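You operate a simulated robot arm through the tools that you are given. There is no shell and no other tool.

Carry out the task below with a simulated robot arm. There is one attempt and no reset: what you move stays moved.

TASK
Ladle two dippers of water from the clay pot into the jug.
Fine: dipper back in its place, lid back on the pot, no spill; the grain scoop stays where it is. Set down upright: water dipper.

It is judged by the outcome, as a careful person would: the job done as asked, and still so three seconds after it is handed in. It fails if anything else is knocked over, pushed out of place, dropped, spilled or broken. A push-on lid holds only when it is set on centred and level and pressed home; a screw cap is set on level and turned clockwise until tight.

THE ROBOT
A 6-joint arm with a four-finger gripper, fixed in place. Base frame: the origin is at the foot of the arm, x ahead of it, y to its left, z up. Lengths are in m, angles in rad, forces in N, time in s.
Its first joint turns from -2.897 to 2.897 rad. Payload 3.43 kg.
The tool frame sits at the grasp point between the pads (the TCP): z along the fingers, y along the line on which they close. The tips reach 0.03 m beyond it. The gripper opens to 0.12 m. The gripper's body begins 0.085 m behind the TCP.
Orientation is told as [roll, pitch, yaw] about the base's x, y, z axes, in that order, counted from this pose: with the fingers straight down and closing along the base's y, the tool's x points along the base's -x, its y along +y and its z along -z.

THE INTERFACE
- The arm moves only by the tool apply_moves. Its argument "motion" is a list of rows, each a list of 3 entries, a list of its own where there are three numbers: the shift along the base's x, y, z in units of 500 mm (1.0 is 500 mm), then the turn, a rotation vector about the base's x, y, z in units of 90 degrees (1.0 is 90 degrees), then the gripper command, from -1 (fully open) to 1 (shut), values between in proportion. In form: [[[x, y, z], [rx, ry, rz], gripper], ...]. A call has 1 to 20 rows; each row is the pose to reach, as a shift and turn from the pose commanded when the call began. A call with a number of a shift or a turn outside -1 to 1 is refused whole. Rows are played at 5 a second. More than 0.05 m and 0.15 rad between two rows, or a gripper value outside its range, and nothing of the call is played. Where a pose cannot be reached the arm comes as near as it can. A force on the tool above 90 N (or 10 N above the force at the start of the call, whichever is more), or a blocked arm, ends the call early, and 0.2 s more pass. Each finger halts on what it meets, pressing with about 20 N; the grip force reading is that of the motor and also rises with nothing between the fingers. The clock runs only during rows and for 0.2 s after the last one: add rows that repeat a pose to give the fingers time. It gives the time, the measured TCP pose, the force on the tool (base axes), the opening and the grip force at its end, in the units of the frame above (readings bear some noise), with the torque about the TCP (base axes, N m) and any sound that the robot's microphone picked up, and new pictures: "pictures" is both (left out), scene, wrist or none.
- Cameras (640 x 400 px; columns grow to the right, rows downward): "scene" is fixed at [0.2211, 0.6489, 1.2819]; the picture's right is [0.97, 0.25, 0.00], its down [-0.25, 0.97, -0.05] and it looks along [-0.01, 0.05, 1.00] (base axes); focal length 214 px, centre (320, 200). "wrist" rides on the gripper at [0.071, -0.017, -0.121] in the tool frame; the picture's right is [0.23, 0.97, 0.00], its down [-0.81, 0.19, -0.55] and it looks along [-0.54, 0.13, 0.83] (tool axes); focal length 275 px, centre (320, 200). There is no depth. A picture from a camera that has moved, and an enlarged one, comes with that camera's place and axes in the base frame and with its lens.
- close_up(camera, box): a new picture of the part [left, top, right, bottom] of that camera's present view, enlarged. It takes no simulated time.
- sign_off(): hands the job in; it is judged then, once.

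Places have to be worked out from the pictures, the camera data and where the tool is seen. Open the gripper and draw the arm clear of the work before you hand the job in, unless the task says otherwise.

The tools are called after "Request:" by a JSON object that holds its "name" and its "arguments". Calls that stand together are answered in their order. apply_moves: Moves the arm, as the interface text tells. Its arguments: {"type":"object","properties":{"motion":{"type":"array"},"pictures":{"type":"string","enum":["both","scene","wrist","none"]}},"required":["motion"]} The other tools are called the same way: close_up (camera, box) takes an enlarged picture of a part of a camera's view; sign_off () hands the job in.

At the start:

```text
t: 0.0
position: [0.377, 0.4061, 1.2351]
ee_rot: [0.003, 0.0, 0.0]
wrist_force: [-0.5, -1.0, 1.0]
wrist_torque: [-0.01, 0.01, 0.02]
width: 0.1202
finger_force: 0.0
```

scene: 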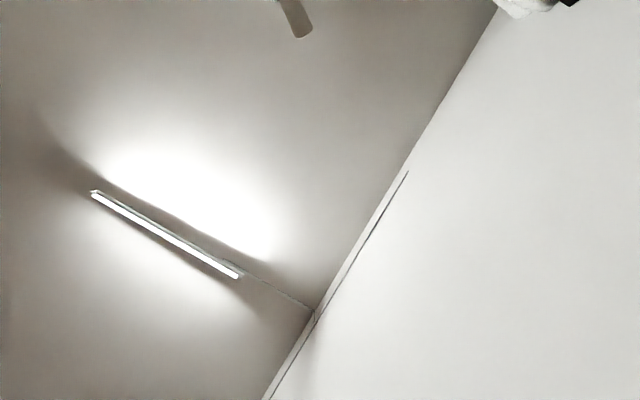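
wrist: 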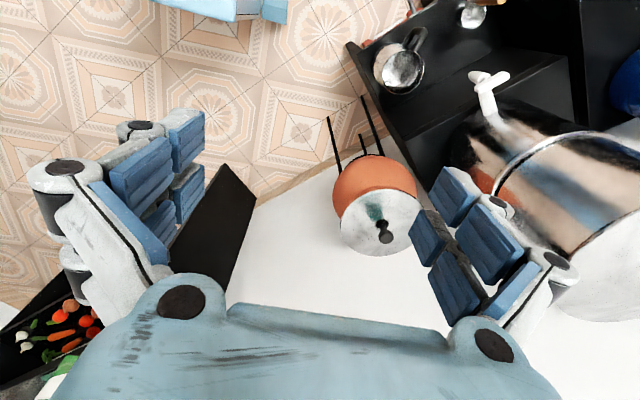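

The scene camera looks at the ceiling, so I'll have to work from the wrist camera; I start by enlarging parts of its present view.

Request:
{"name": "close_up", "arguments": {"camera": "wrist", "box": [320, 0, 640, 200]}}

Request:
{"name": "close_up", "arguments": {"camera": "wrist", "box": [240, 100, 480, 300]}}

Request:
{"name": "close_up", "arguments": {"camera": "scene", "box": [240, 0, 640, 200]}}

```text
2.00 times, centred on (480, 100) of wrist
camera zoom: at [0.3072, 0.3897, 1.3563], right [-0.23, 0.97, 0.0], down [0.81, 0.19, 0.55], along [0.54, 0.13, -0.83], focal length 551 px, centre (0, 400)
```

zoom: 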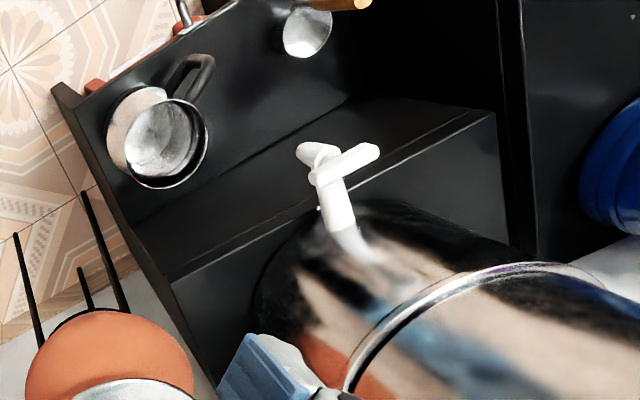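

```text
2.00 times, centred on (360, 200) of wrist
camera zoom: at [0.3072, 0.3897, 1.3563], right [-0.23, 0.97, 0.0], down [0.81, 0.19, 0.55], along [0.54, 0.13, -0.83], focal length 551 px, centre (240, 200)
```

zoom: 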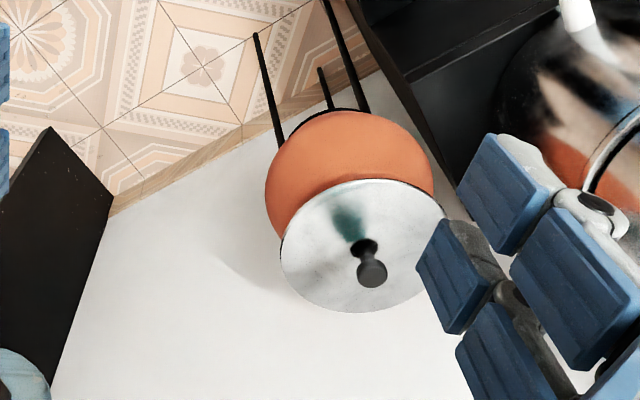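

```text
1.60 times, centred on (440, 100) of scene
camera zoom: at [0.2211, 0.6489, 1.2819], right [0.97, 0.25, 0.0], down [-0.25, 0.97, -0.05], along [-0.01, 0.05, 1.0], focal length 343 px, centre (128, 360)
```

zoom: 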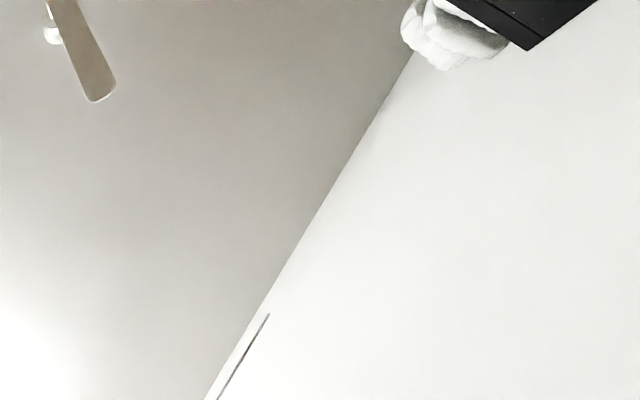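

The wrist view shows a clay pot on a thin-legged stand with a metal lid (black knob), a black shelf with two metal scoops, and a steel drum with a tap. I yaw the tool in place to look around toward the left first.

Request:
{"name": "apply_moves", "arguments": {"motion": [[[0, 0, 0], [0, 0, 0.09], -1], [[0, 0, 0], [0, 0, 0.18], -1], [[0, 0, 0], [0, 0, 0.27], -1], [[0, 0, 0], [0, 0, 0.36], -1], [[0, 0, 0], [0, 0, 0.45], -1], [[0, 0, 0], [0, 0, 0.54], -1], [[0, 0, 0], [0, 0, 0.63], -1]], "pictures": "wrist"}}

```text
t: 1.6
position: [0.363, 0.4044, 1.2401]
ee_rot: [0.001, -0.011, 0.991]
wrist_force: [-1.6, -0.1, 0.4]
wrist_torque: [0.03, 0.0, 0.03]
width: 0.1201
finger_force: 0.0
camera wrist: at [0.3382, 0.3359, 1.3597], right [-0.94, 0.34, 0.0], down [0.28, 0.78, 0.56], along [0.19, 0.53, -0.83], focal length 275 px, centre (320, 200)
```

wrist: 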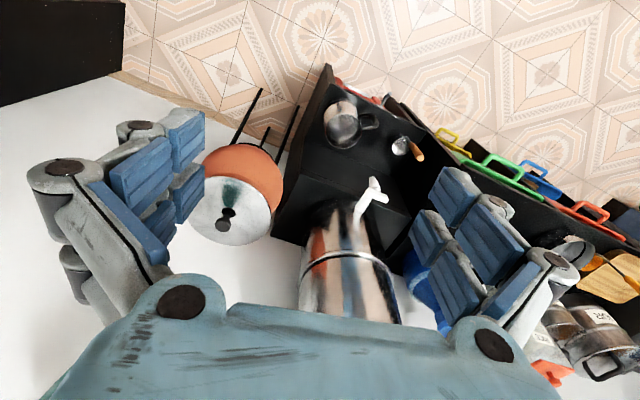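

Now more of the shelf is visible: steel mug, a wooden-handled spoon/scoop, a steel water filter with a tap, something blue and items to the right. I enlarge these areas.

Request:
{"name": "close_up", "arguments": {"camera": "wrist", "box": [200, 60, 440, 210]}}

Request:
{"name": "close_up", "arguments": {"camera": "wrist", "box": [400, 80, 640, 400]}}

```text
2.67 times, centred on (320, 135) of wrist
camera zoom: at [0.3382, 0.3359, 1.3597], right [-0.94, 0.34, 0.0], down [0.28, 0.78, 0.56], along [0.19, 0.53, -0.83], focal length 734 px, centre (320, 373)
```

zoom: 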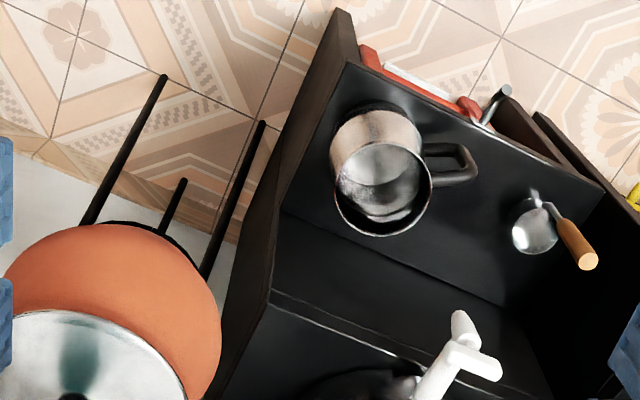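

```text
1.25 times, centred on (520, 240) of wrist
camera zoom: at [0.3382, 0.3359, 1.3597], right [-0.94, 0.34, 0.0], down [0.28, 0.78, 0.56], along [0.19, 0.53, -0.83], focal length 344 px, centre (70, 150)
```

zoom: 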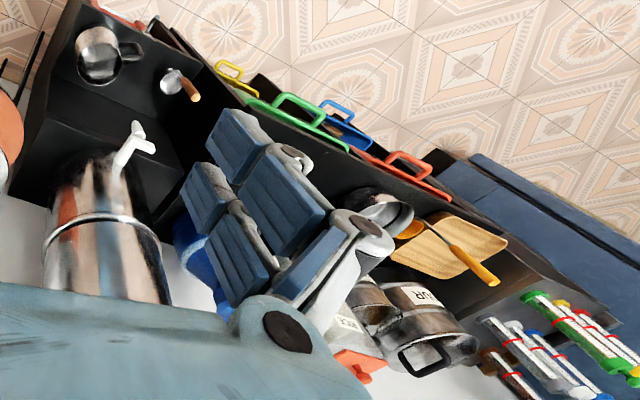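

I yaw further left to see the right-hand part of the unit (jars, tray with an orange-handled tool).

Request:
{"name": "apply_moves", "arguments": {"motion": [[[0, 0, 0], [0, 0, 0.09], -1], [[0, 0, 0], [0, 0, 0.18], -1], [[0, 0, 0], [0, 0, 0.27], -1], [[0, 0, 0], [0, 0, 0.36], -1]], "pictures": "wrist"}}

```text
t: 2.6
position: [0.363, 0.405, 1.2402]
ee_rot: [0.002, -0.014, 1.557]
wrist_force: [0.3, -0.4, 0.5]
wrist_torque: [-0.01, 0.0, 0.0]
width: 0.1201
finger_force: 0.0
camera wrist: at [0.3803, 0.3331, 1.3597], right [-0.98, -0.22, 0.0], down [-0.18, 0.81, 0.56], along [-0.12, 0.55, -0.83], focal length 275 px, centre (320, 200)
```

wrist: 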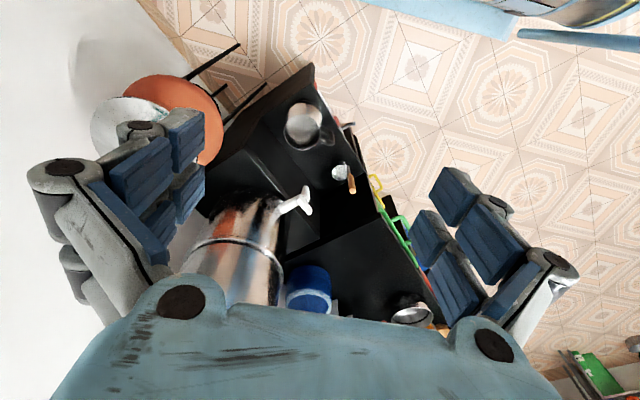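

From two views I triangulate the lid knob at about (0.70, 0.65, 0.84) and the steel mug rim at about (0.37, 0.61, 0.64). I tilt the camera toward +y to see what is hidden behind the gripper.

Request:
{"name": "apply_moves", "arguments": {"motion": [[[0, -0.04, 0], [0.088, 0.02, 0], -1], [[0, -0.08, 0], [0.176, 0.04, 0], -1], [[0, -0.12, 0], [0.264, 0.06, 0], -1], [[0, -0.16, 0], [0.35, 0.08, 0], -1]], "pictures": "wrist"}}

```text
t: 3.6
position: [0.3638, 0.3253, 1.2393]
ee_rot: [0.153, -0.562, 1.512]
wrist_force: [0.2, 0.5, 0.0]
wrist_torque: [-0.01, 0.04, 0.05]
width: 0.1201
finger_force: 0.0
camera wrist: at [0.393, 0.2013, 1.301], right [-0.98, -0.22, 0.0], down [-0.08, 0.39, 0.92], along [-0.2, 0.9, -0.39], focal length 275 px, centre (320, 200)
```

wrist: 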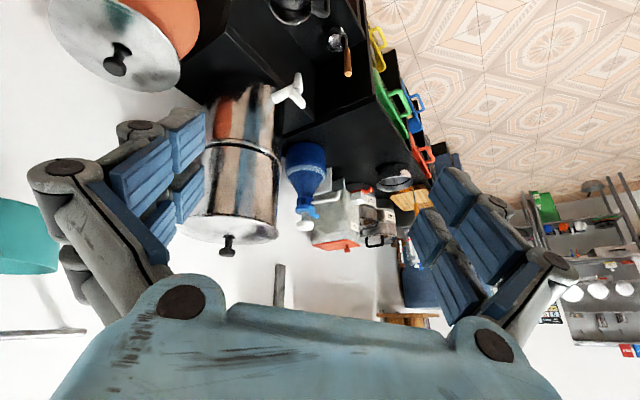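

I enlarge the cluster beyond the filter and the items on the right.

Request:
{"name": "close_up", "arguments": {"camera": "wrist", "box": [270, 110, 470, 270]}}

Request:
{"name": "close_up", "arguments": {"camera": "wrist", "box": [230, 0, 390, 100]}}

Request:
{"name": "close_up", "arguments": {"camera": "wrist", "box": [500, 160, 640, 360]}}

```text
2.50 times, centred on (370, 190) of wrist
camera zoom: at [0.393, 0.2013, 1.301], right [-0.98, -0.22, 0.0], down [-0.08, 0.39, 0.92], along [-0.2, 0.9, -0.39], focal length 688 px, centre (195, 225)
```

zoom: 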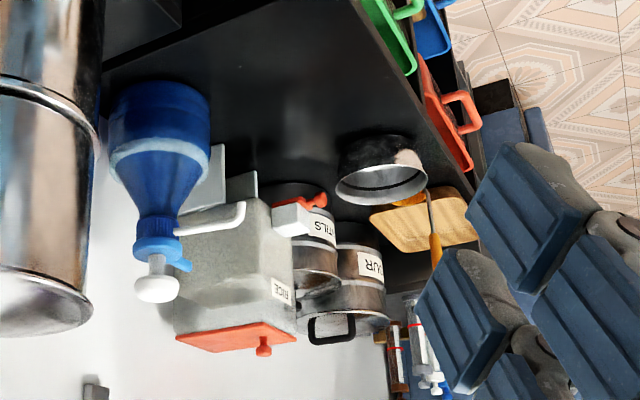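

```text
4.00 times, centred on (310, 50) of wrist
camera zoom: at [0.393, 0.2013, 1.301], right [-0.98, -0.22, 0.0], down [-0.08, 0.39, 0.92], along [-0.2, 0.9, -0.39], focal length 1101 px, centre (360, 800)
```

zoom: 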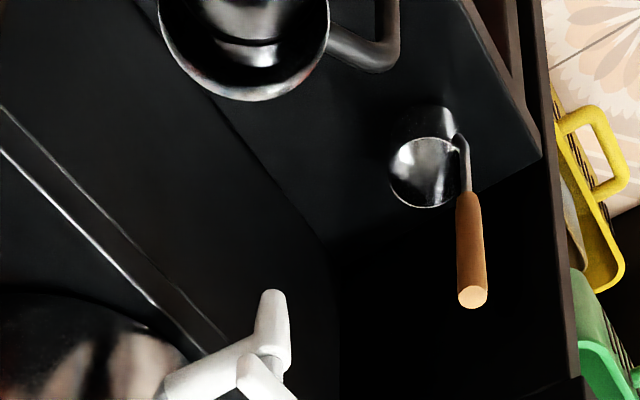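

```text
2.00 times, centred on (570, 260) of wrist
camera zoom: at [0.393, 0.2013, 1.301], right [-0.98, -0.22, 0.0], down [-0.08, 0.39, 0.92], along [-0.2, 0.9, -0.39], focal length 551 px, centre (-180, 80)
```

zoom: 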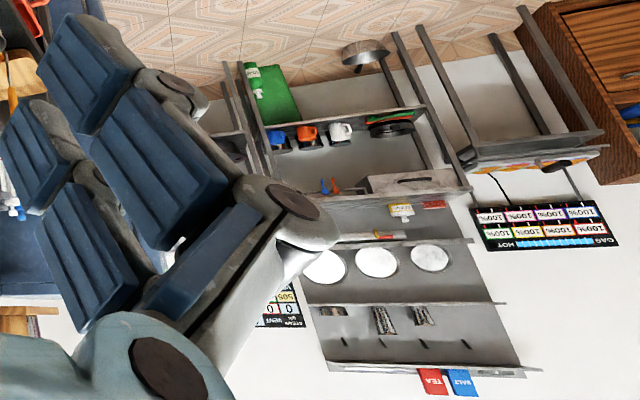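

The water dipper (small steel cup, upright wooden handle) stands by the steel jug near (0.20, 0.74), handle top z≈0.70; another handled tool stands by the grain jars. I undo the tilt and then reposition to look at the pot more closely.

Request:
{"name": "apply_moves", "arguments": {"motion": [[[0.03, 0.04, 0], [-0.088, -0.02, 0], -1], [[0.06, 0.08, 0], [-0.176, -0.04, 0], -1], [[0.09, 0.12, 0], [-0.264, -0.06, 0], -1], [[0.12, 0.16, 0], [-0.35, -0.08, 0], -1]], "pictures": "none"}}

Request:
{"name": "apply_moves", "arguments": {"motion": [[[0.04, 0.02, 0], [0, 0, -0.09], -1], [[0.08, 0.04, 0], [0, 0, -0.18], -1], [[0.12, 0.06, 0], [0, 0, -0.27], -1], [[0.16, 0.08, 0], [0, 0, -0.36], -1], [[0.2, 0.1, 0], [0, 0, -0.45], -1], [[0.22, 0.12, 0], [0, 0, -0.54], -1]], "pictures": "wrist"}}

```text
t: 4.6
position: [0.4232, 0.4042, 1.2385]
ee_rot: [0.002, -0.011, 1.555]
wrist_force: [-0.5, -0.9, 0.5]
wrist_torque: [0.1, -0.07, 0.03]
width: 0.1201
finger_force: 0.0
```

```text
t: 6.0
position: [0.5321, 0.4656, 1.2392]
ee_rot: [0.002, -0.013, 0.706]
wrist_force: [0.2, -0.2, -0.1]
wrist_torque: [0.03, -0.02, -0.03]
width: 0.1199
finger_force: 0.1
camera wrist: at [0.4892, 0.4059, 1.3594], right [-0.81, 0.59, 0.0], down [0.49, 0.67, 0.56], along [0.33, 0.45, -0.83], focal length 275 px, centre (320, 200)
```

wrist: 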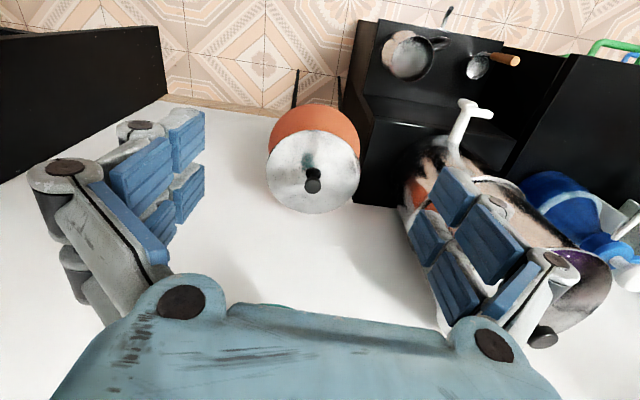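

Request:
{"name": "close_up", "arguments": {"camera": "wrist", "box": [240, 60, 400, 220]}}

Request:
{"name": "close_up", "arguments": {"camera": "wrist", "box": [350, 0, 550, 125]}}

```text
2.50 times, centred on (320, 140) of wrist
camera zoom: at [0.4892, 0.4059, 1.3594], right [-0.81, 0.59, 0.0], down [0.49, 0.67, 0.56], along [0.33, 0.45, -0.83], focal length 688 px, centre (320, 350)
```

zoom: 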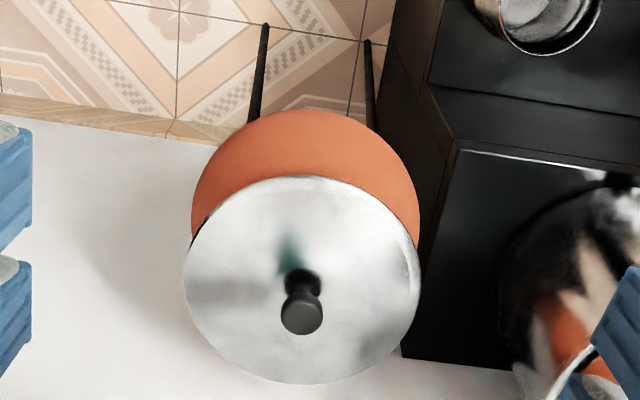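

```text
3.20 times, centred on (450, 62) of wrist
camera zoom: at [0.4892, 0.4059, 1.3594], right [-0.81, 0.59, 0.0], down [0.49, 0.67, 0.56], along [0.33, 0.45, -0.83], focal length 881 px, centre (-96, 640)
```

zoom: 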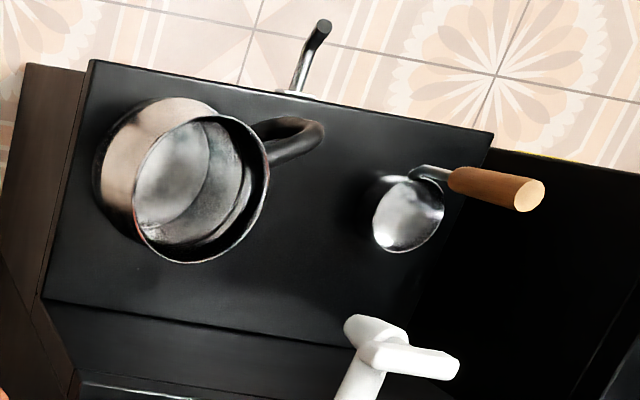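

Refined: lid knob ≈ (0.667, 0.625, 0.89), lid about 0.18 m wide. Next I move over to view the shelf with jug and dipper from closer and to look for a free surface for the lid.

Request:
{"name": "apply_moves", "arguments": {"motion": [[[-0.057, -0.003, -0.06], [0, 0, 0.01], -1], [[-0.114, -0.006, -0.12], [0, 0, 0.02], -1], [[-0.171, -0.01, -0.18], [0, 0, 0.03], -1], [[-0.228, -0.013, -0.24], [0, 0, 0.04], -1], [[-0.285, -0.016, -0.3], [0, 0, 0.05], -1], [[-0.342, -0.02, -0.36], [0, 0, 0.06], -1], [[-0.399, -0.023, -0.42], [0, 0, 0.07], -1], [[-0.456, -0.026, -0.48], [0, 0, 0.08], -1], [[-0.513, -0.03, -0.54], [0, 0, 0.09], -1], [[-0.57, -0.033, -0.6], [0, 0, 0.1], -1], [[-0.627, -0.036, -0.66], [0, 0, 0.11], -1], [[-0.684, -0.04, -0.72], [0, 0, 0.124], -1]], "pictures": "wrist"}}

```text
t: 8.6
position: [0.1886, 0.446, 0.879]
ee_rot: [0.002, -0.011, 0.902]
wrist_force: [0.3, -0.9, -0.1]
wrist_torque: [0.02, 0.01, 0.01]
width: 0.1198
finger_force: 0.0
camera wrist: at [0.1592, 0.3795, 0.9992], right [-0.91, 0.42, 0.0], down [0.35, 0.75, 0.56], along [0.24, 0.51, -0.83], focal length 275 px, centre (320, 200)
```

wrist: 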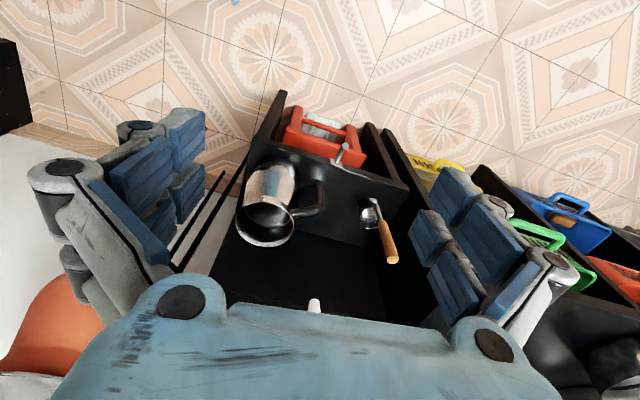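

Request:
{"name": "close_up", "arguments": {"camera": "wrist", "box": [220, 90, 420, 310]}}

```text
1.82 times, centred on (320, 200) of wrist
camera zoom: at [0.1592, 0.3795, 0.9992], right [-0.91, 0.42, 0.0], down [0.35, 0.75, 0.56], along [0.24, 0.51, -0.83], focal length 500 px, centre (320, 200)
```

zoom: 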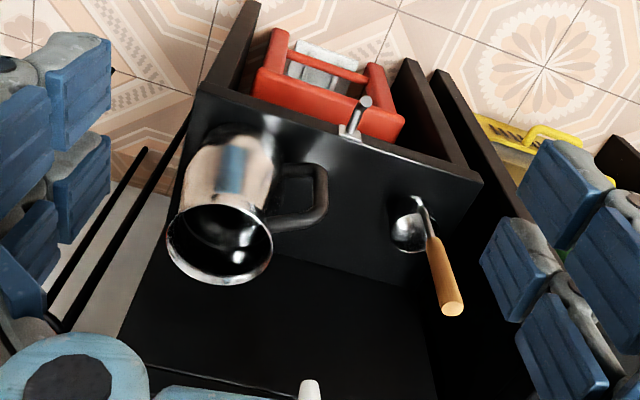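

Jug rim ≈ (0.361, 0.602, 0.642), Ø≈0.097; dipper handle vertical at ≈ (0.189, 0.724), wood from z≈0.584 to 0.683; cup at ≈(0.211, 0.744). I now raise and look over the counter toward +y to find a free place for the lid.

Request:
{"name": "apply_moves", "arguments": {"motion": [[[-0.02, 0.03, 0.06], [0, 0, 0.055], -1], [[-0.04, 0.06, 0.12], [0, 0, 0.11], -1], [[-0.06, 0.09, 0.18], [0, 0, 0.165], -1], [[-0.08, 0.12, 0.24], [0, 0, 0.22], -1], [[-0.1, 0.15, 0.3], [0, 0, 0.275], -1], [[-0.12, 0.18, 0.36], [0, 0, 0.33], -1]], "pictures": "wrist"}}

```text
t: 10.0
position: [0.13, 0.5354, 1.0599]
ee_rot: [0.003, -0.013, 1.42]
wrist_force: [0.5, 0.6, 0.0]
wrist_torque: [-0.02, 0.0, 0.01]
width: 0.12
finger_force: 0.1
camera wrist: at [0.1378, 0.4617, 1.1803], right [-1.0, -0.08, 0.0], down [-0.07, 0.82, 0.56], along [-0.05, 0.56, -0.83], focal length 275 px, centre (320, 200)
```

wrist: 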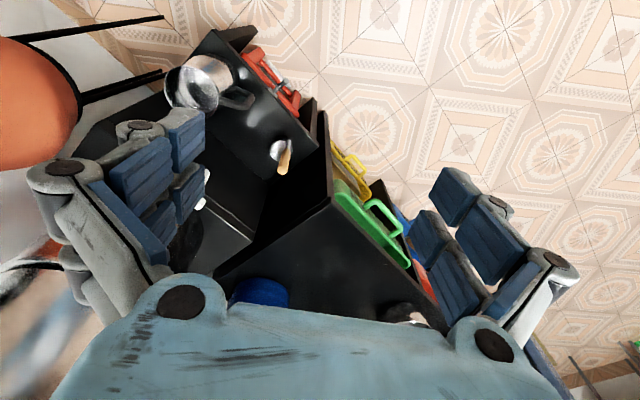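

Request:
{"name": "close_up", "arguments": {"camera": "wrist", "box": [190, 90, 470, 330]}}

```text
1.67 times, centred on (330, 210) of wrist
camera zoom: at [0.1378, 0.4617, 1.1803], right [-1.0, -0.08, 0.0], down [-0.07, 0.82, 0.56], along [-0.05, 0.56, -0.83], focal length 459 px, centre (303, 183)
```

zoom: 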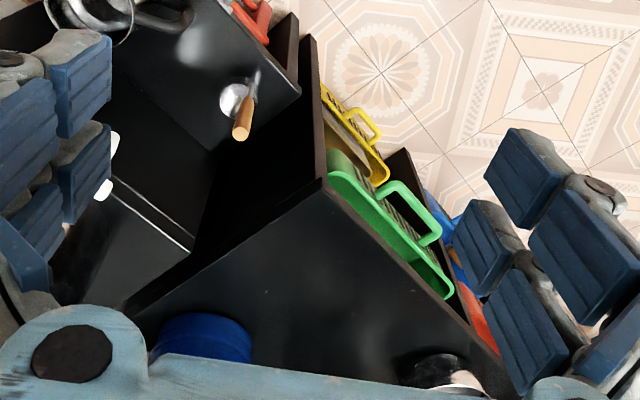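

The higher counter top (z≈0.66, near corner ≈ (0.08, 0.81)) has a free area near its corner that can take the lid. Next I go back over the pot for a close look at the lid and knob.

Request:
{"name": "apply_moves", "arguments": {"motion": [[[0.078, 0.004, 0], [0, 0, -0.048], -1], [[0.156, 0.008, 0], [0, 0, -0.096], -1], [[0.234, 0.012, 0], [0, 0, -0.144], -1], [[0.312, 0.016, 0], [0, 0, -0.192], -1], [[0.39, 0.02, 0], [0, 0, -0.24], -1], [[0.468, 0.024, 0], [0, 0, -0.287], -1], [[0.546, 0.028, 0], [0, 0, -0.335], -1], [[0.624, 0.032, 0], [0, 0, -0.383], -1], [[0.702, 0.037, 0], [0, 0, -0.43], -1], [[0.78, 0.042, 0], [0, 0, -0.478], -1], [[0.858, 0.047, -0.05], [0, 0, -0.526], -1], [[0.936, 0.052, -0.1], [0, 0, -0.574], -1]], "pictures": "wrist"}}

```text
t: 12.6
position: [0.5975, 0.5631, 1.0097]
ee_rot: [0.002, -0.014, 0.517]
wrist_force: [-1.5, -0.5, 0.3]
wrist_torque: [0.03, -0.07, 0.01]
width: 0.12
finger_force: 0.0
camera wrist: at [0.5444, 0.512, 1.1296], right [-0.68, 0.73, 0.0], down [0.6, 0.56, 0.56], along [0.41, 0.38, -0.83], focal length 275 px, centre (320, 200)
```

wrist: 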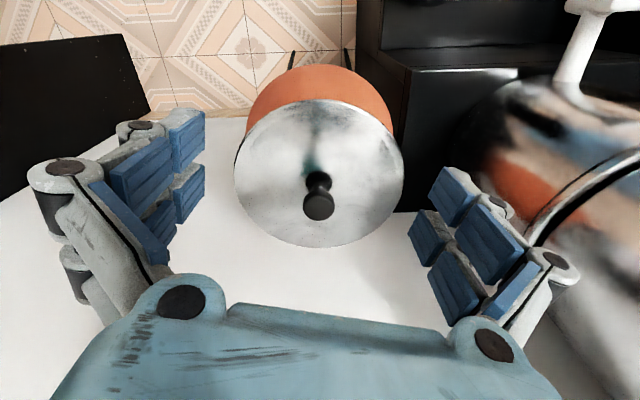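

Request:
{"name": "close_up", "arguments": {"camera": "wrist", "box": [220, 90, 420, 260]}}

Request:
{"name": "close_up", "arguments": {"camera": "wrist", "box": [280, 150, 360, 230]}}

```text
2.35 times, centred on (320, 175) of wrist
camera zoom: at [0.5444, 0.512, 1.1296], right [-0.68, 0.73, 0.0], down [0.6, 0.56, 0.56], along [0.41, 0.38, -0.83], focal length 648 px, centre (320, 259)
```

zoom: 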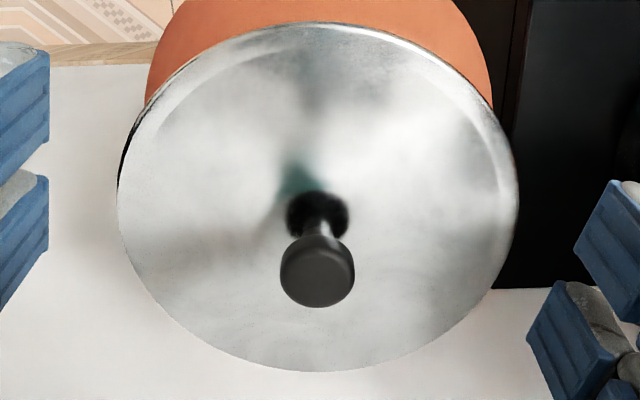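

```text
5.00 times, centred on (320, 190) of wrist
camera zoom: at [0.5444, 0.512, 1.1296], right [-0.68, 0.73, 0.0], down [0.6, 0.56, 0.56], along [0.41, 0.38, -0.83], focal length 1376 px, centre (320, 250)
```

zoom: 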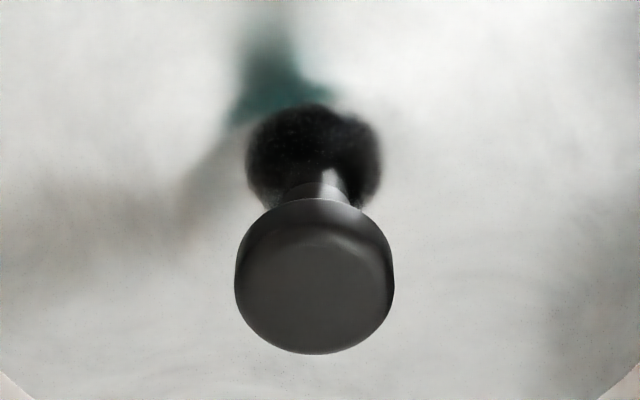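

The knob top is around (0.665, 0.624, 0.89–0.905), about 0.034 m wide; the lid is about 0.2 m across. I move right above it to refine its position.

Request:
{"name": "apply_moves", "arguments": {"motion": [[[0.045, 0.04, 0], [0, 0, 0], -1], [[0.09, 0.08, -0.05], [0, 0, 0], -1], [[0.135, 0.122, -0.08], [0, 0, 0], -1], [[0.135, 0.122, -0.08], [0, 0, 0], -1]], "pictures": "wrist"}}

Request:
{"name": "close_up", "arguments": {"camera": "wrist", "box": [240, 140, 400, 240]}}

```text
t: 13.6
position: [0.6684, 0.6227, 0.9685]
ee_rot: [0.002, -0.011, 0.518]
wrist_force: [0.0, -0.4, -1.1]
wrist_torque: [-0.02, 0.11, 0.0]
width: 0.1199
finger_force: 0.1
camera wrist: at [0.6152, 0.573, 1.0884], right [-0.68, 0.73, 0.0], down [0.61, 0.56, 0.56], along [0.41, 0.38, -0.83], focal length 275 px, centre (320, 200)
```

wrist: 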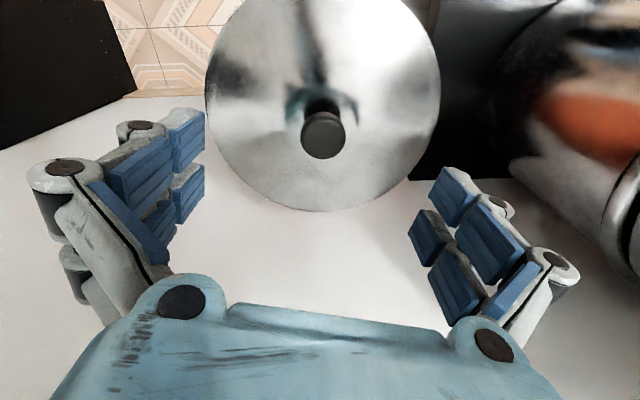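

```text
4.00 times, centred on (320, 190) of wrist
camera zoom: at [0.6152, 0.573, 1.0884], right [-0.68, 0.73, 0.0], down [0.61, 0.56, 0.56], along [0.41, 0.38, -0.83], focal length 1101 px, centre (320, 240)
```

zoom: 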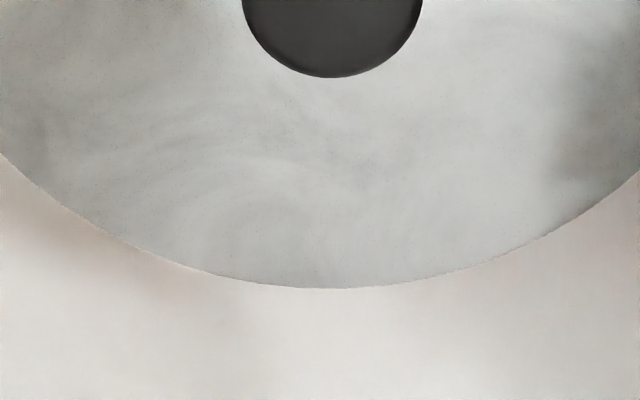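

Triangulating gives the knob top at ≈ (0.673, 0.631, 0.881), head Ø≈0.035; the lid surface is roughly z≈0.84. I descend around the knob to TCP z≈0.885 with fingers open and check.

Request:
{"name": "apply_moves", "arguments": {"motion": [[[0.009, 0.0166, -0.04], [0, 0, 0], -1], [[0.009, 0.0166, -0.08], [0, 0, 0], -1], [[0.009, 0.0166, -0.12], [0, 0, 0], -1], [[0.009, 0.0166, -0.15], [0, 0, 0], -1], [[0.009, 0.0166, -0.165], [0, 0, 0], -1]], "pictures": "wrist"}}

Request:
{"name": "close_up", "arguments": {"camera": "wrist", "box": [240, 130, 400, 230]}}

```text
t: 14.8
position: [0.6707, 0.6316, 0.8863]
ee_rot: [0.002, -0.012, 0.517]
wrist_force: [-0.1, 0.3, 0.5]
wrist_torque: [0.04, 0.01, 0.02]
width: 0.1196
finger_force: 0.0
camera wrist: at [0.6168, 0.5813, 1.0071], right [-0.68, 0.73, 0.0], down [0.6, 0.56, 0.56], along [0.41, 0.38, -0.83], focal length 275 px, centre (320, 200)
```

wrist: 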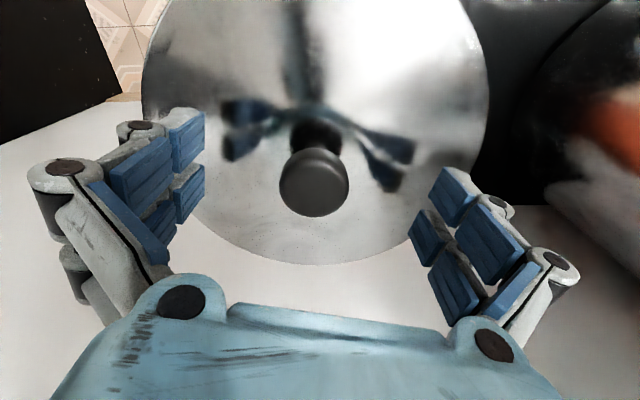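

```text
4.00 times, centred on (320, 180) of wrist
camera zoom: at [0.6168, 0.5813, 1.0071], right [-0.68, 0.73, 0.0], down [0.6, 0.56, 0.56], along [0.41, 0.38, -0.83], focal length 1101 px, centre (320, 280)
```

zoom: 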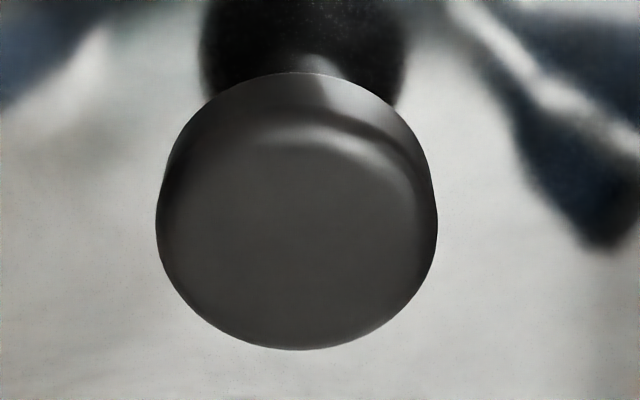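

The reflections show the fingertips are just a few mm above the lid and the knob head lies at TCP height, about 3 mm off to the side. I raise 3 mm, centre, and close on the knob.

Request:
{"name": "apply_moves", "arguments": {"motion": [[[0.004, -0.0044, 0.006], [0, 0, 0], -1], [[0.004, -0.0044, 0.006], [0, 0, 0], -0.2], [[0.004, -0.0044, 0.006], [0, 0, 0], 0.2], [[0.004, -0.0044, 0.006], [0, 0, 0], 0.6], [[0.004, -0.0044, 0.006], [0, 0, 0], 1], [[0.004, -0.0044, 0.006], [0, 0, 0], 1], [[0.004, -0.0044, 0.006], [0, 0, 0], 1]], "pictures": "wrist"}}

```text
t: 16.4
position: [0.6715, 0.6272, 0.8917]
ee_rot: [0.001, -0.014, 0.517]
wrist_force: [5.3, 4.9, 63.3]
wrist_torque: [-0.14, 0.3, 0.28]
width: 0.0603
finger_force: 20.0
camera wrist: at [0.6181, 0.5775, 1.012], right [-0.68, 0.73, 0.0], down [0.6, 0.56, 0.56], along [0.41, 0.38, -0.83], focal length 275 px, centre (320, 200)
```

wrist: 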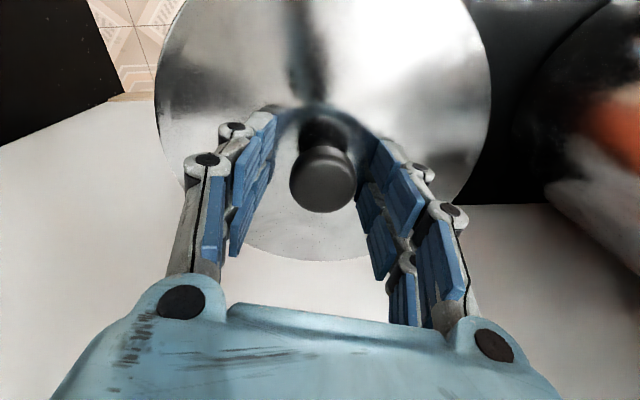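

The fingers stalled at 0.060 m with 63 N upward: the tips are bearing on the domed lid. I open a little, rise about 10 mm, and close again watching the force.

Request:
{"name": "apply_moves", "arguments": {"motion": [[[0, 0, 0.004], [0, 0, 0], -0.4], [[0, 0, 0.02], [0, 0, 0], -0.4], [[0, 0, 0.02], [0, 0, 0], -0.4]], "pictures": "wrist"}}

```text
t: 17.2
position: [0.6725, 0.6292, 0.9004]
ee_rot: [0.002, -0.011, 0.517]
wrist_force: [0.3, 0.0, -0.5]
wrist_torque: [0.01, -0.02, -0.01]
width: 0.0841
finger_force: 0.1
camera wrist: at [0.6191, 0.5787, 1.0199], right [-0.68, 0.73, 0.0], down [0.6, 0.56, 0.56], along [0.41, 0.38, -0.83], focal length 275 px, centre (320, 200)
```

wrist: 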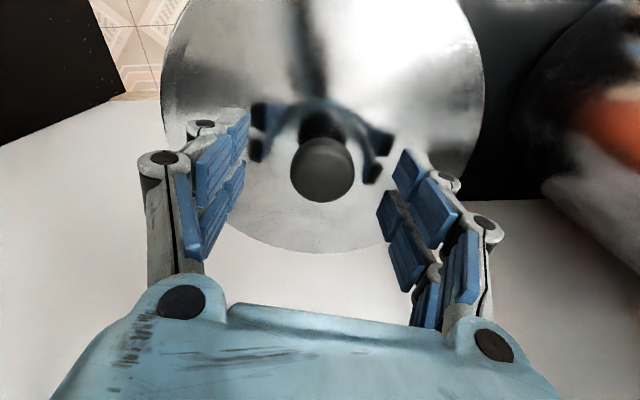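

Now free of force at z=0.900, tips ≈0.870, with the knob head (top ≈0.89) still between the pads. I close here.

Request:
{"name": "apply_moves", "arguments": {"motion": [[[0, 0, 0], [0, 0, 0], 0], [[0, 0, 0], [0, 0, 0], 0.4], [[0, 0, 0], [0, 0, 0], 0.8], [[0, 0, 0], [0, 0, 0], 1], [[0, 0, 0], [0, 0, 0], 1]], "pictures": "wrist"}}

```text
t: 18.4
position: [0.6731, 0.6285, 0.9001]
ee_rot: [0.002, -0.013, 0.519]
wrist_force: [-0.3, 0.7, -0.2]
wrist_torque: [0.04, -0.01, -0.03]
width: 0.0318
finger_force: 19.6
camera wrist: at [0.6189, 0.579, 1.02], right [-0.68, 0.73, 0.0], down [0.6, 0.56, 0.56], along [0.41, 0.38, -0.83], focal length 275 px, centre (320, 200)
```

wrist: 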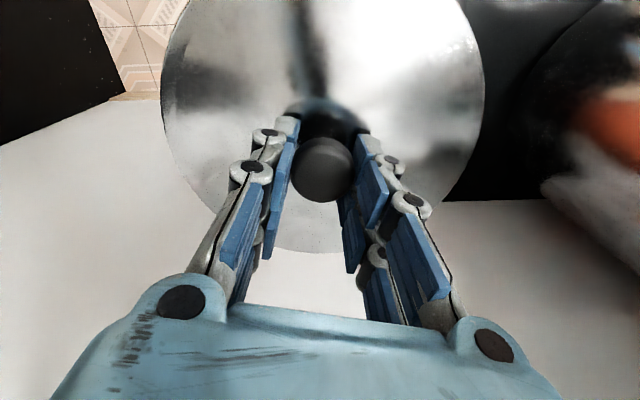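

Gripped on the knob (width 0.0318, no side force). Seated-lid grasp pose recorded: TCP (0.673, 0.6285, 0.900). I lift gently.

Request:
{"name": "apply_moves", "arguments": {"motion": [[[0, 0, 0.01], [0, 0, 0], 1], [[0, 0, 0.03], [0, 0, 0], 1], [[0, 0, 0.06], [0, 0, 0], 1], [[0, 0, 0.1], [0, 0, 0], 1], [[0, 0, 0.16], [0, 0, 0], 1], [[0, 0, 0.2], [0, 0, 0], 1]], "pictures": "wrist"}}

```text
t: 19.8
position: [0.6714, 0.6291, 0.9997]
ee_rot: [0.001, -0.012, 0.52]
wrist_force: [0.5, 0.0, -2.0]
wrist_torque: [0.03, -0.01, 0.01]
width: 0.032
finger_force: 20.4
camera wrist: at [0.6184, 0.5788, 1.1195], right [-0.68, 0.73, 0.0], down [0.6, 0.56, 0.56], along [0.41, 0.38, -0.83], focal length 275 px, centre (320, 200)
```

wrist: 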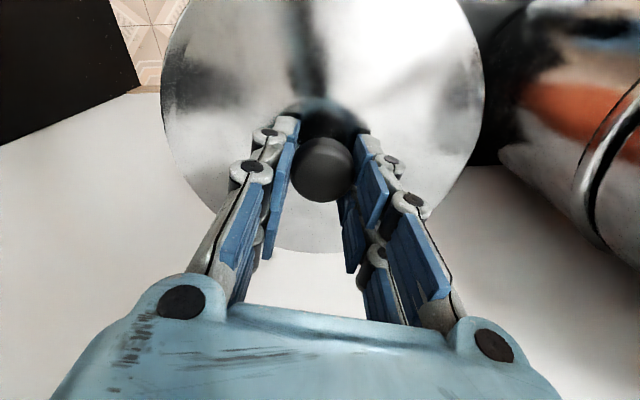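

The lid is lifted cleanly (about 2 N). I carry it at z≈1.0 on an inner arc toward the robot, well clear of the filter, in the direction of the free counter corner.

Request:
{"name": "apply_moves", "arguments": {"motion": [[[-0.063, -0.06, 0], [0, 0, 0.03], 1], [[-0.126, -0.119, 0], [0, 0, 0.06], 1], [[-0.189, -0.179, 0], [0, 0, 0.09], 1], [[-0.252, -0.239, 0], [0, 0, 0.12], 1], [[-0.316, -0.299, 0], [0, 0, 0.15], 1], [[-0.379, -0.358, 0], [0, 0, 0.18], 1], [[-0.442, -0.418, 0], [0, 0, 0.21], 1], [[-0.525, -0.375, 0], [0, 0, 0.24], 1], [[-0.609, -0.331, 0], [0, 0, 0.27], 1], [[-0.692, -0.288, 0], [0, 0, 0.3], 1], [[-0.775, -0.245, 0], [0, 0, 0.34], 1], [[-0.859, -0.201, 0], [0, 0, 0.38], 1], [[-0.942, -0.158, 0], [0, 0, 0.42], 1]], "pictures": "wrist"}}

```text
t: 22.6
position: [0.2007, 0.5508, 1.0008]
ee_rot: [0.001, -0.012, 1.179]
wrist_force: [0.1, -1.0, -1.3]
wrist_torque: [0.01, 0.04, -0.03]
width: 0.032
finger_force: 19.8
camera wrist: at [0.1901, 0.4778, 1.1211], right [-0.99, 0.16, 0.0], down [0.13, 0.82, 0.56], along [0.09, 0.56, -0.83], focal length 275 px, centre (320, 200)
```

wrist: 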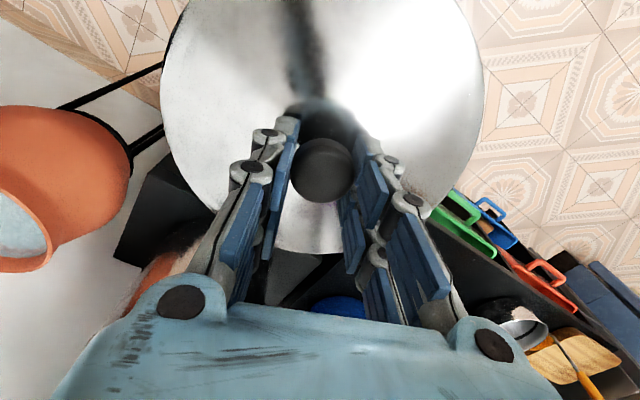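

The open pot (with water) shows at left, and the counter with the grain scoop shows at right. I take close-ups of both.

Request:
{"name": "close_up", "arguments": {"camera": "wrist", "box": [420, 180, 640, 400]}}

Request:
{"name": "close_up", "arguments": {"camera": "wrist", "box": [0, 80, 200, 300]}}

```text
1.82 times, centred on (530, 290) of wrist
camera zoom: at [0.1901, 0.4778, 1.1211], right [-0.99, 0.16, 0.0], down [0.13, 0.82, 0.56], along [0.09, 0.56, -0.83], focal length 500 px, centre (-62, 36)
```

zoom: 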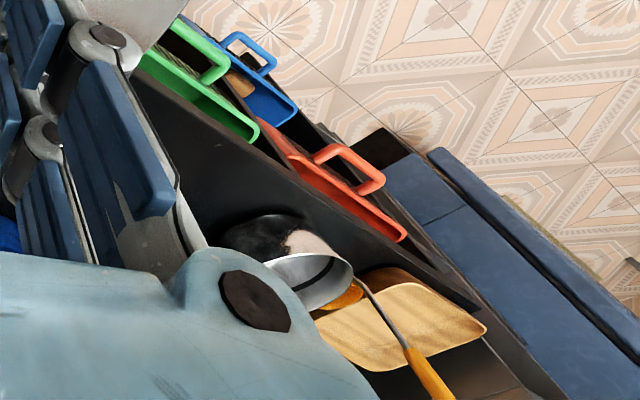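

```text
1.82 times, centred on (100, 190) of wrist
camera zoom: at [0.1901, 0.4778, 1.1211], right [-0.99, 0.16, 0.0], down [0.13, 0.82, 0.56], along [0.09, 0.56, -0.83], focal length 500 px, centre (720, 218)
```

zoom: 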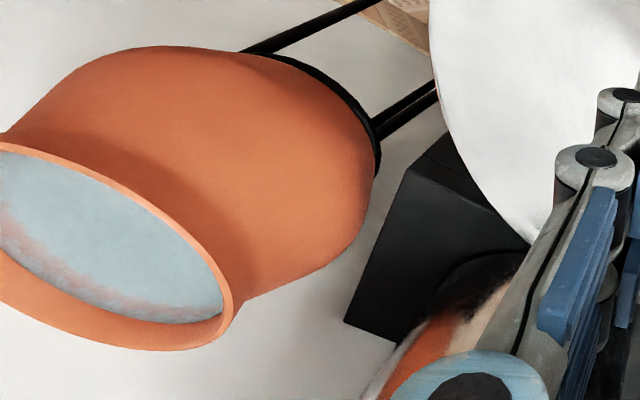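

The pot's water is near the rim. I continue with the lid to in front of the counter and then out over it.

Request:
{"name": "apply_moves", "arguments": {"motion": [[[-0.07, 0.034, 0], [0, 0, 0.01], 1], [[-0.14, 0.068, 0], [0, 0, 0.02], 1], [[-0.21, 0.103, 0], [0, 0, 0.03], 1], [[-0.281, 0.138, 0], [0, 0, 0.045], 1], [[-0.275, 0.215, -0.027], [0, 0, 0.045], 1], [[-0.268, 0.292, -0.054], [0, 0, 0.045], 1], [[-0.261, 0.369, -0.081], [0, 0, 0.045], 1], [[-0.254, 0.446, -0.108], [0, 0, 0.045], 1], [[-0.247, 0.523, -0.135], [0, 0, 0.045], 1], [[-0.241, 0.598, -0.16], [0, 0, 0.045], 1]], "pictures": "wrist"}}

Request:
{"name": "close_up", "arguments": {"camera": "wrist", "box": [400, 0, 640, 240]}}

```text
t: 24.8
position: [0.0803, 0.8491, 0.9212]
ee_rot: [0.001, -0.011, 1.248]
wrist_force: [-0.5, -0.4, -0.5]
wrist_torque: [0.04, 0.0, 0.02]
width: 0.032
finger_force: 19.9
camera wrist: at [0.0749, 0.7752, 1.0415], right [-1.0, 0.09, 0.0], down [0.07, 0.82, 0.56], along [0.05, 0.56, -0.83], focal length 275 px, centre (320, 200)
```

wrist: 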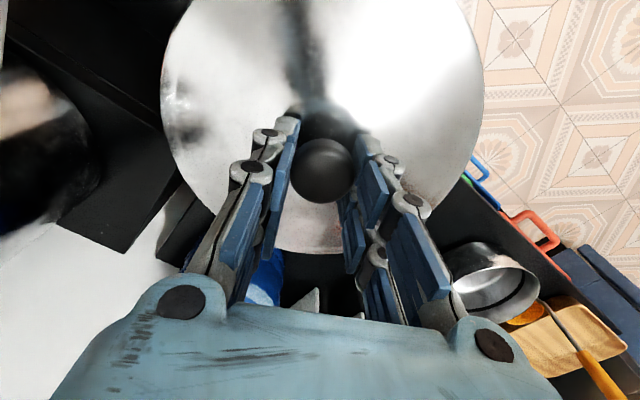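

```text
1.67 times, centred on (520, 120) of wrist
camera zoom: at [0.0749, 0.7752, 1.0415], right [-1.0, 0.09, 0.0], down [0.07, 0.82, 0.56], along [0.05, 0.56, -0.83], focal length 459 px, centre (-13, 333)
```

zoom: 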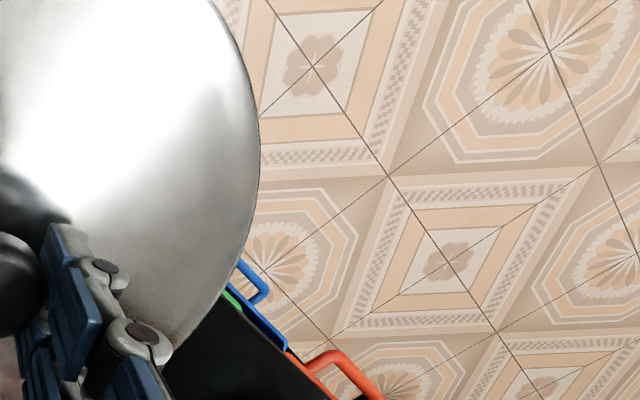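

Request:
{"name": "close_up", "arguments": {"camera": "wrist", "box": [420, 180, 640, 400]}}

Request:
{"name": "close_up", "arguments": {"camera": "wrist", "box": [140, 200, 380, 340]}}

Request:
{"name": "close_up", "arguments": {"camera": "wrist", "box": [140, 0, 500, 260]}}

```text
1.82 times, centred on (530, 290) of wrist
camera zoom: at [0.0749, 0.7752, 1.0415], right [-1.0, 0.09, 0.0], down [0.07, 0.82, 0.56], along [0.05, 0.56, -0.83], focal length 500 px, centre (-62, 36)
```

zoom: 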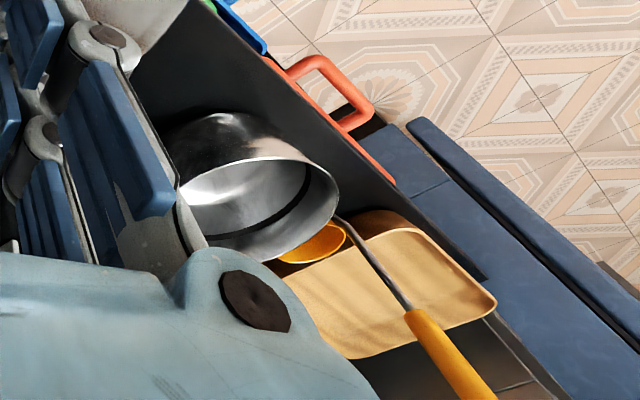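

```text
2.67 times, centred on (260, 270) of wrist
camera zoom: at [0.0749, 0.7752, 1.0415], right [-1.0, 0.09, 0.0], down [0.07, 0.82, 0.56], along [0.05, 0.56, -0.83], focal length 734 px, centre (480, 13)
```

zoom: 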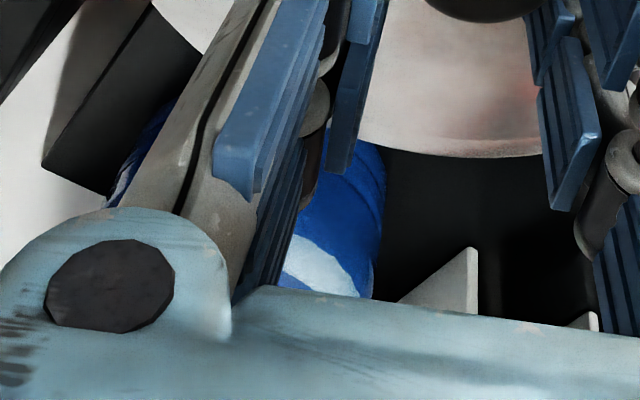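

```text
1.54 times, centred on (320, 130) of wrist
camera zoom: at [0.0749, 0.7752, 1.0415], right [-1.0, 0.09, 0.0], down [0.07, 0.82, 0.56], along [0.05, 0.56, -0.83], focal length 424 px, centre (320, 308)
```

zoom: 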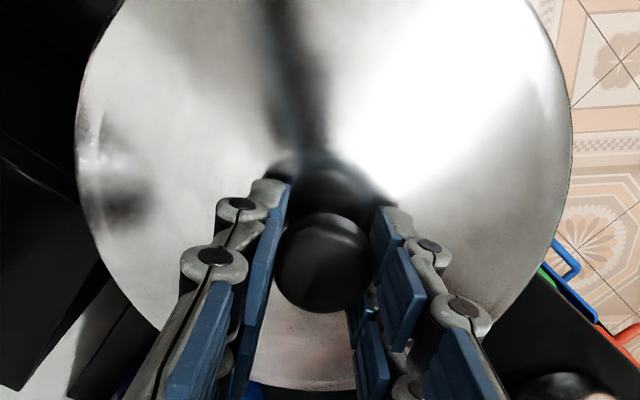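

The grain scoop is clearly the yellow-handled one by the tray, so the steel dipper with the wooden handle on the ledge is the water dipper. I extend the lid out over the free counter spot at ≈ (0.08, 0.966) and begin lowering.

Request:
{"name": "apply_moves", "arguments": {"motion": [[[0, 0.06, -0.03], [0, 0, 0], 1], [[0, 0.12, -0.06], [0, 0, 0], 1], [[0, 0.18, -0.1], [0, 0, 0], 1], [[0, 0.234, -0.14], [0, 0, 0], 1], [[0, 0.234, -0.18], [0, 0, 0], 1], [[0, 0.234, -0.22], [0, 0, 0], 1], [[0, 0.234, -0.25], [0, 0, 0], 1]], "pictures": "wrist"}}

```text
t: 26.4
position: [0.0809, 0.966, 0.7946]
ee_rot: [0.003, -0.013, 1.248]
wrist_force: [0.0, 0.4, -1.0]
wrist_torque: [-0.04, 0.01, 0.01]
width: 0.0323
finger_force: 19.7
camera wrist: at [0.0748, 0.8923, 0.915], right [-1.0, 0.09, 0.0], down [0.07, 0.82, 0.56], along [0.05, 0.56, -0.83], focal length 275 px, centre (320, 200)
```

wrist: 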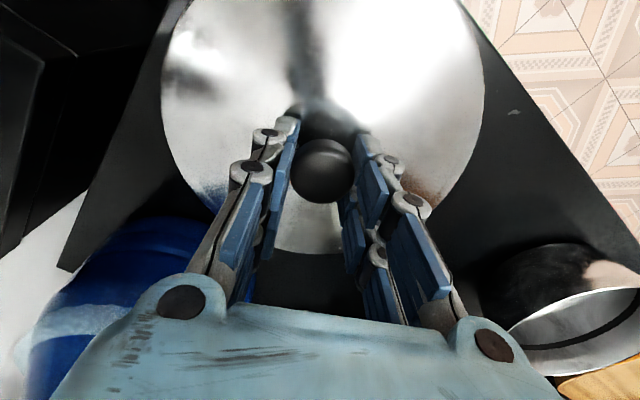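

The lid is over the counter with both edges visible outside its outline (about 2–3 cm margin). I lower slowly until contact.

Request:
{"name": "apply_moves", "arguments": {"motion": [[[0, 0, -0.03], [0, 0, 0], 1], [[0, 0, -0.05], [0, 0, 0], 1], [[0, 0, -0.065], [0, 0, 0], 1], [[0, 0, -0.08], [0, 0, 0], 1], [[0, 0, -0.09], [0, 0, 0], 1], [[0, 0, -0.1], [0, 0, 0], 1]], "pictures": "wrist"}}

```text
t: 27.8
position: [0.0798, 0.9658, 0.7481]
ee_rot: [0.001, -0.014, 1.247]
wrist_force: [-0.2, 3.9, 32.7]
wrist_torque: [-0.46, 0.04, 0.06]
width: 0.0319
finger_force: 20.1
camera wrist: at [0.0744, 0.8915, 0.8678], right [-1.0, 0.09, 0.0], down [0.07, 0.82, 0.56], along [0.05, 0.56, -0.83], focal length 275 px, centre (320, 200)
```

wrist: 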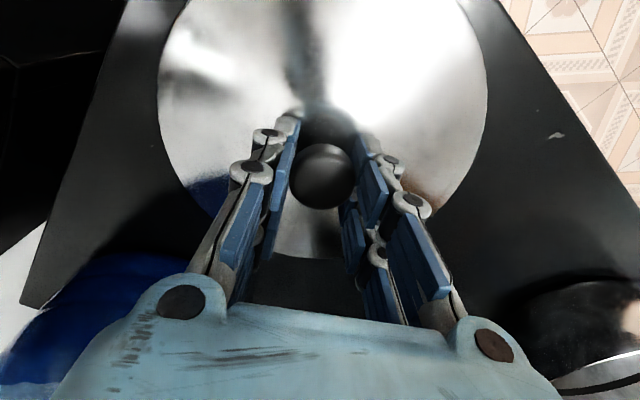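

Contact at TCP z=0.748 (33 N): the lid sits on the counter (top ≈0.67). I ease off the pressure and open the fingers.

Request:
{"name": "apply_moves", "arguments": {"motion": [[[0, 0, 0.006], [0, 0, 0], 1], [[0, 0, 0.008], [0, 0, 0], 1], [[0, 0, 0.008], [0, 0, 0], 0.3], [[0, 0, 0.008], [0, 0, 0], -0.3], [[0, 0, 0.008], [0, 0, 0], -0.3]], "pictures": "wrist"}}

```text
t: 29.0
position: [0.0796, 0.9665, 0.7512]
ee_rot: [0.003, -0.013, 1.247]
wrist_force: [-1.0, 0.5, -0.4]
wrist_torque: [0.01, 0.01, 0.0]
width: 0.0782
finger_force: 0.0
camera wrist: at [0.0744, 0.8921, 0.8695], right [-1.0, 0.09, 0.0], down [0.07, 0.82, 0.56], along [0.05, 0.56, -0.83], focal length 275 px, centre (320, 200)
```

wrist: 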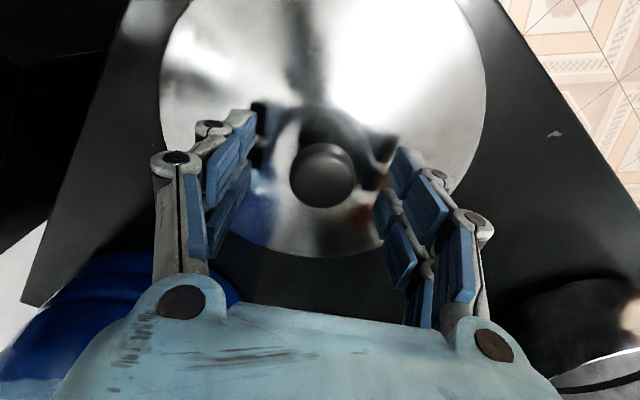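

The lid is released and stable on the counter (its grasp pose there: TCP ≈ (0.0797, 0.966, 0.749)). I rise straight up and back off toward the dipper.

Request:
{"name": "apply_moves", "arguments": {"motion": [[[0, 0, 0.03], [0, 0, 0], -0.3], [[0, 0, 0.1], [0, 0, 0], -0.3], [[0, 0, 0.19], [0, 0, 0], -0.3], [[0, 0, 0.28], [0, 0, 0], -0.3], [[0, 0, 0.36], [0, 0, 0], -0.3], [[0, -0.08, 0.4], [0, 0, -0.04], -0.3], [[0, -0.17, 0.4], [0, 0, -0.08], -0.3], [[0, -0.26, 0.4], [0, 0, -0.13], -0.3], [[0, -0.35, 0.4], [0, 0, -0.18], -0.3], [[0, -0.44, 0.4], [0, 0, -0.23], -0.3], [[0, -0.53, 0.4], [0, 0, -0.28], -0.3], [[0, -0.6, 0.4], [0, 0, -0.33], -0.3]], "pictures": "wrist"}}

```text
t: 31.6
position: [0.0798, 0.6661, 0.9484]
ee_rot: [0.003, -0.011, 0.73]
wrist_force: [-0.1, 0.7, -0.1]
wrist_torque: [-0.02, -0.01, -0.02]
width: 0.0781
finger_force: 0.0
out of reach, approached as far as the arm can: row 5
camera wrist: at [0.0386, 0.6059, 1.0689], right [-0.82, 0.57, 0.0], down [0.47, 0.68, 0.56], along [0.32, 0.46, -0.83], focal length 275 px, centre (320, 200)
```

wrist: 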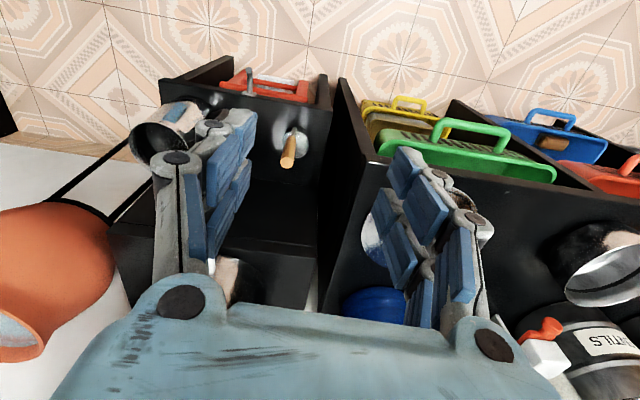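

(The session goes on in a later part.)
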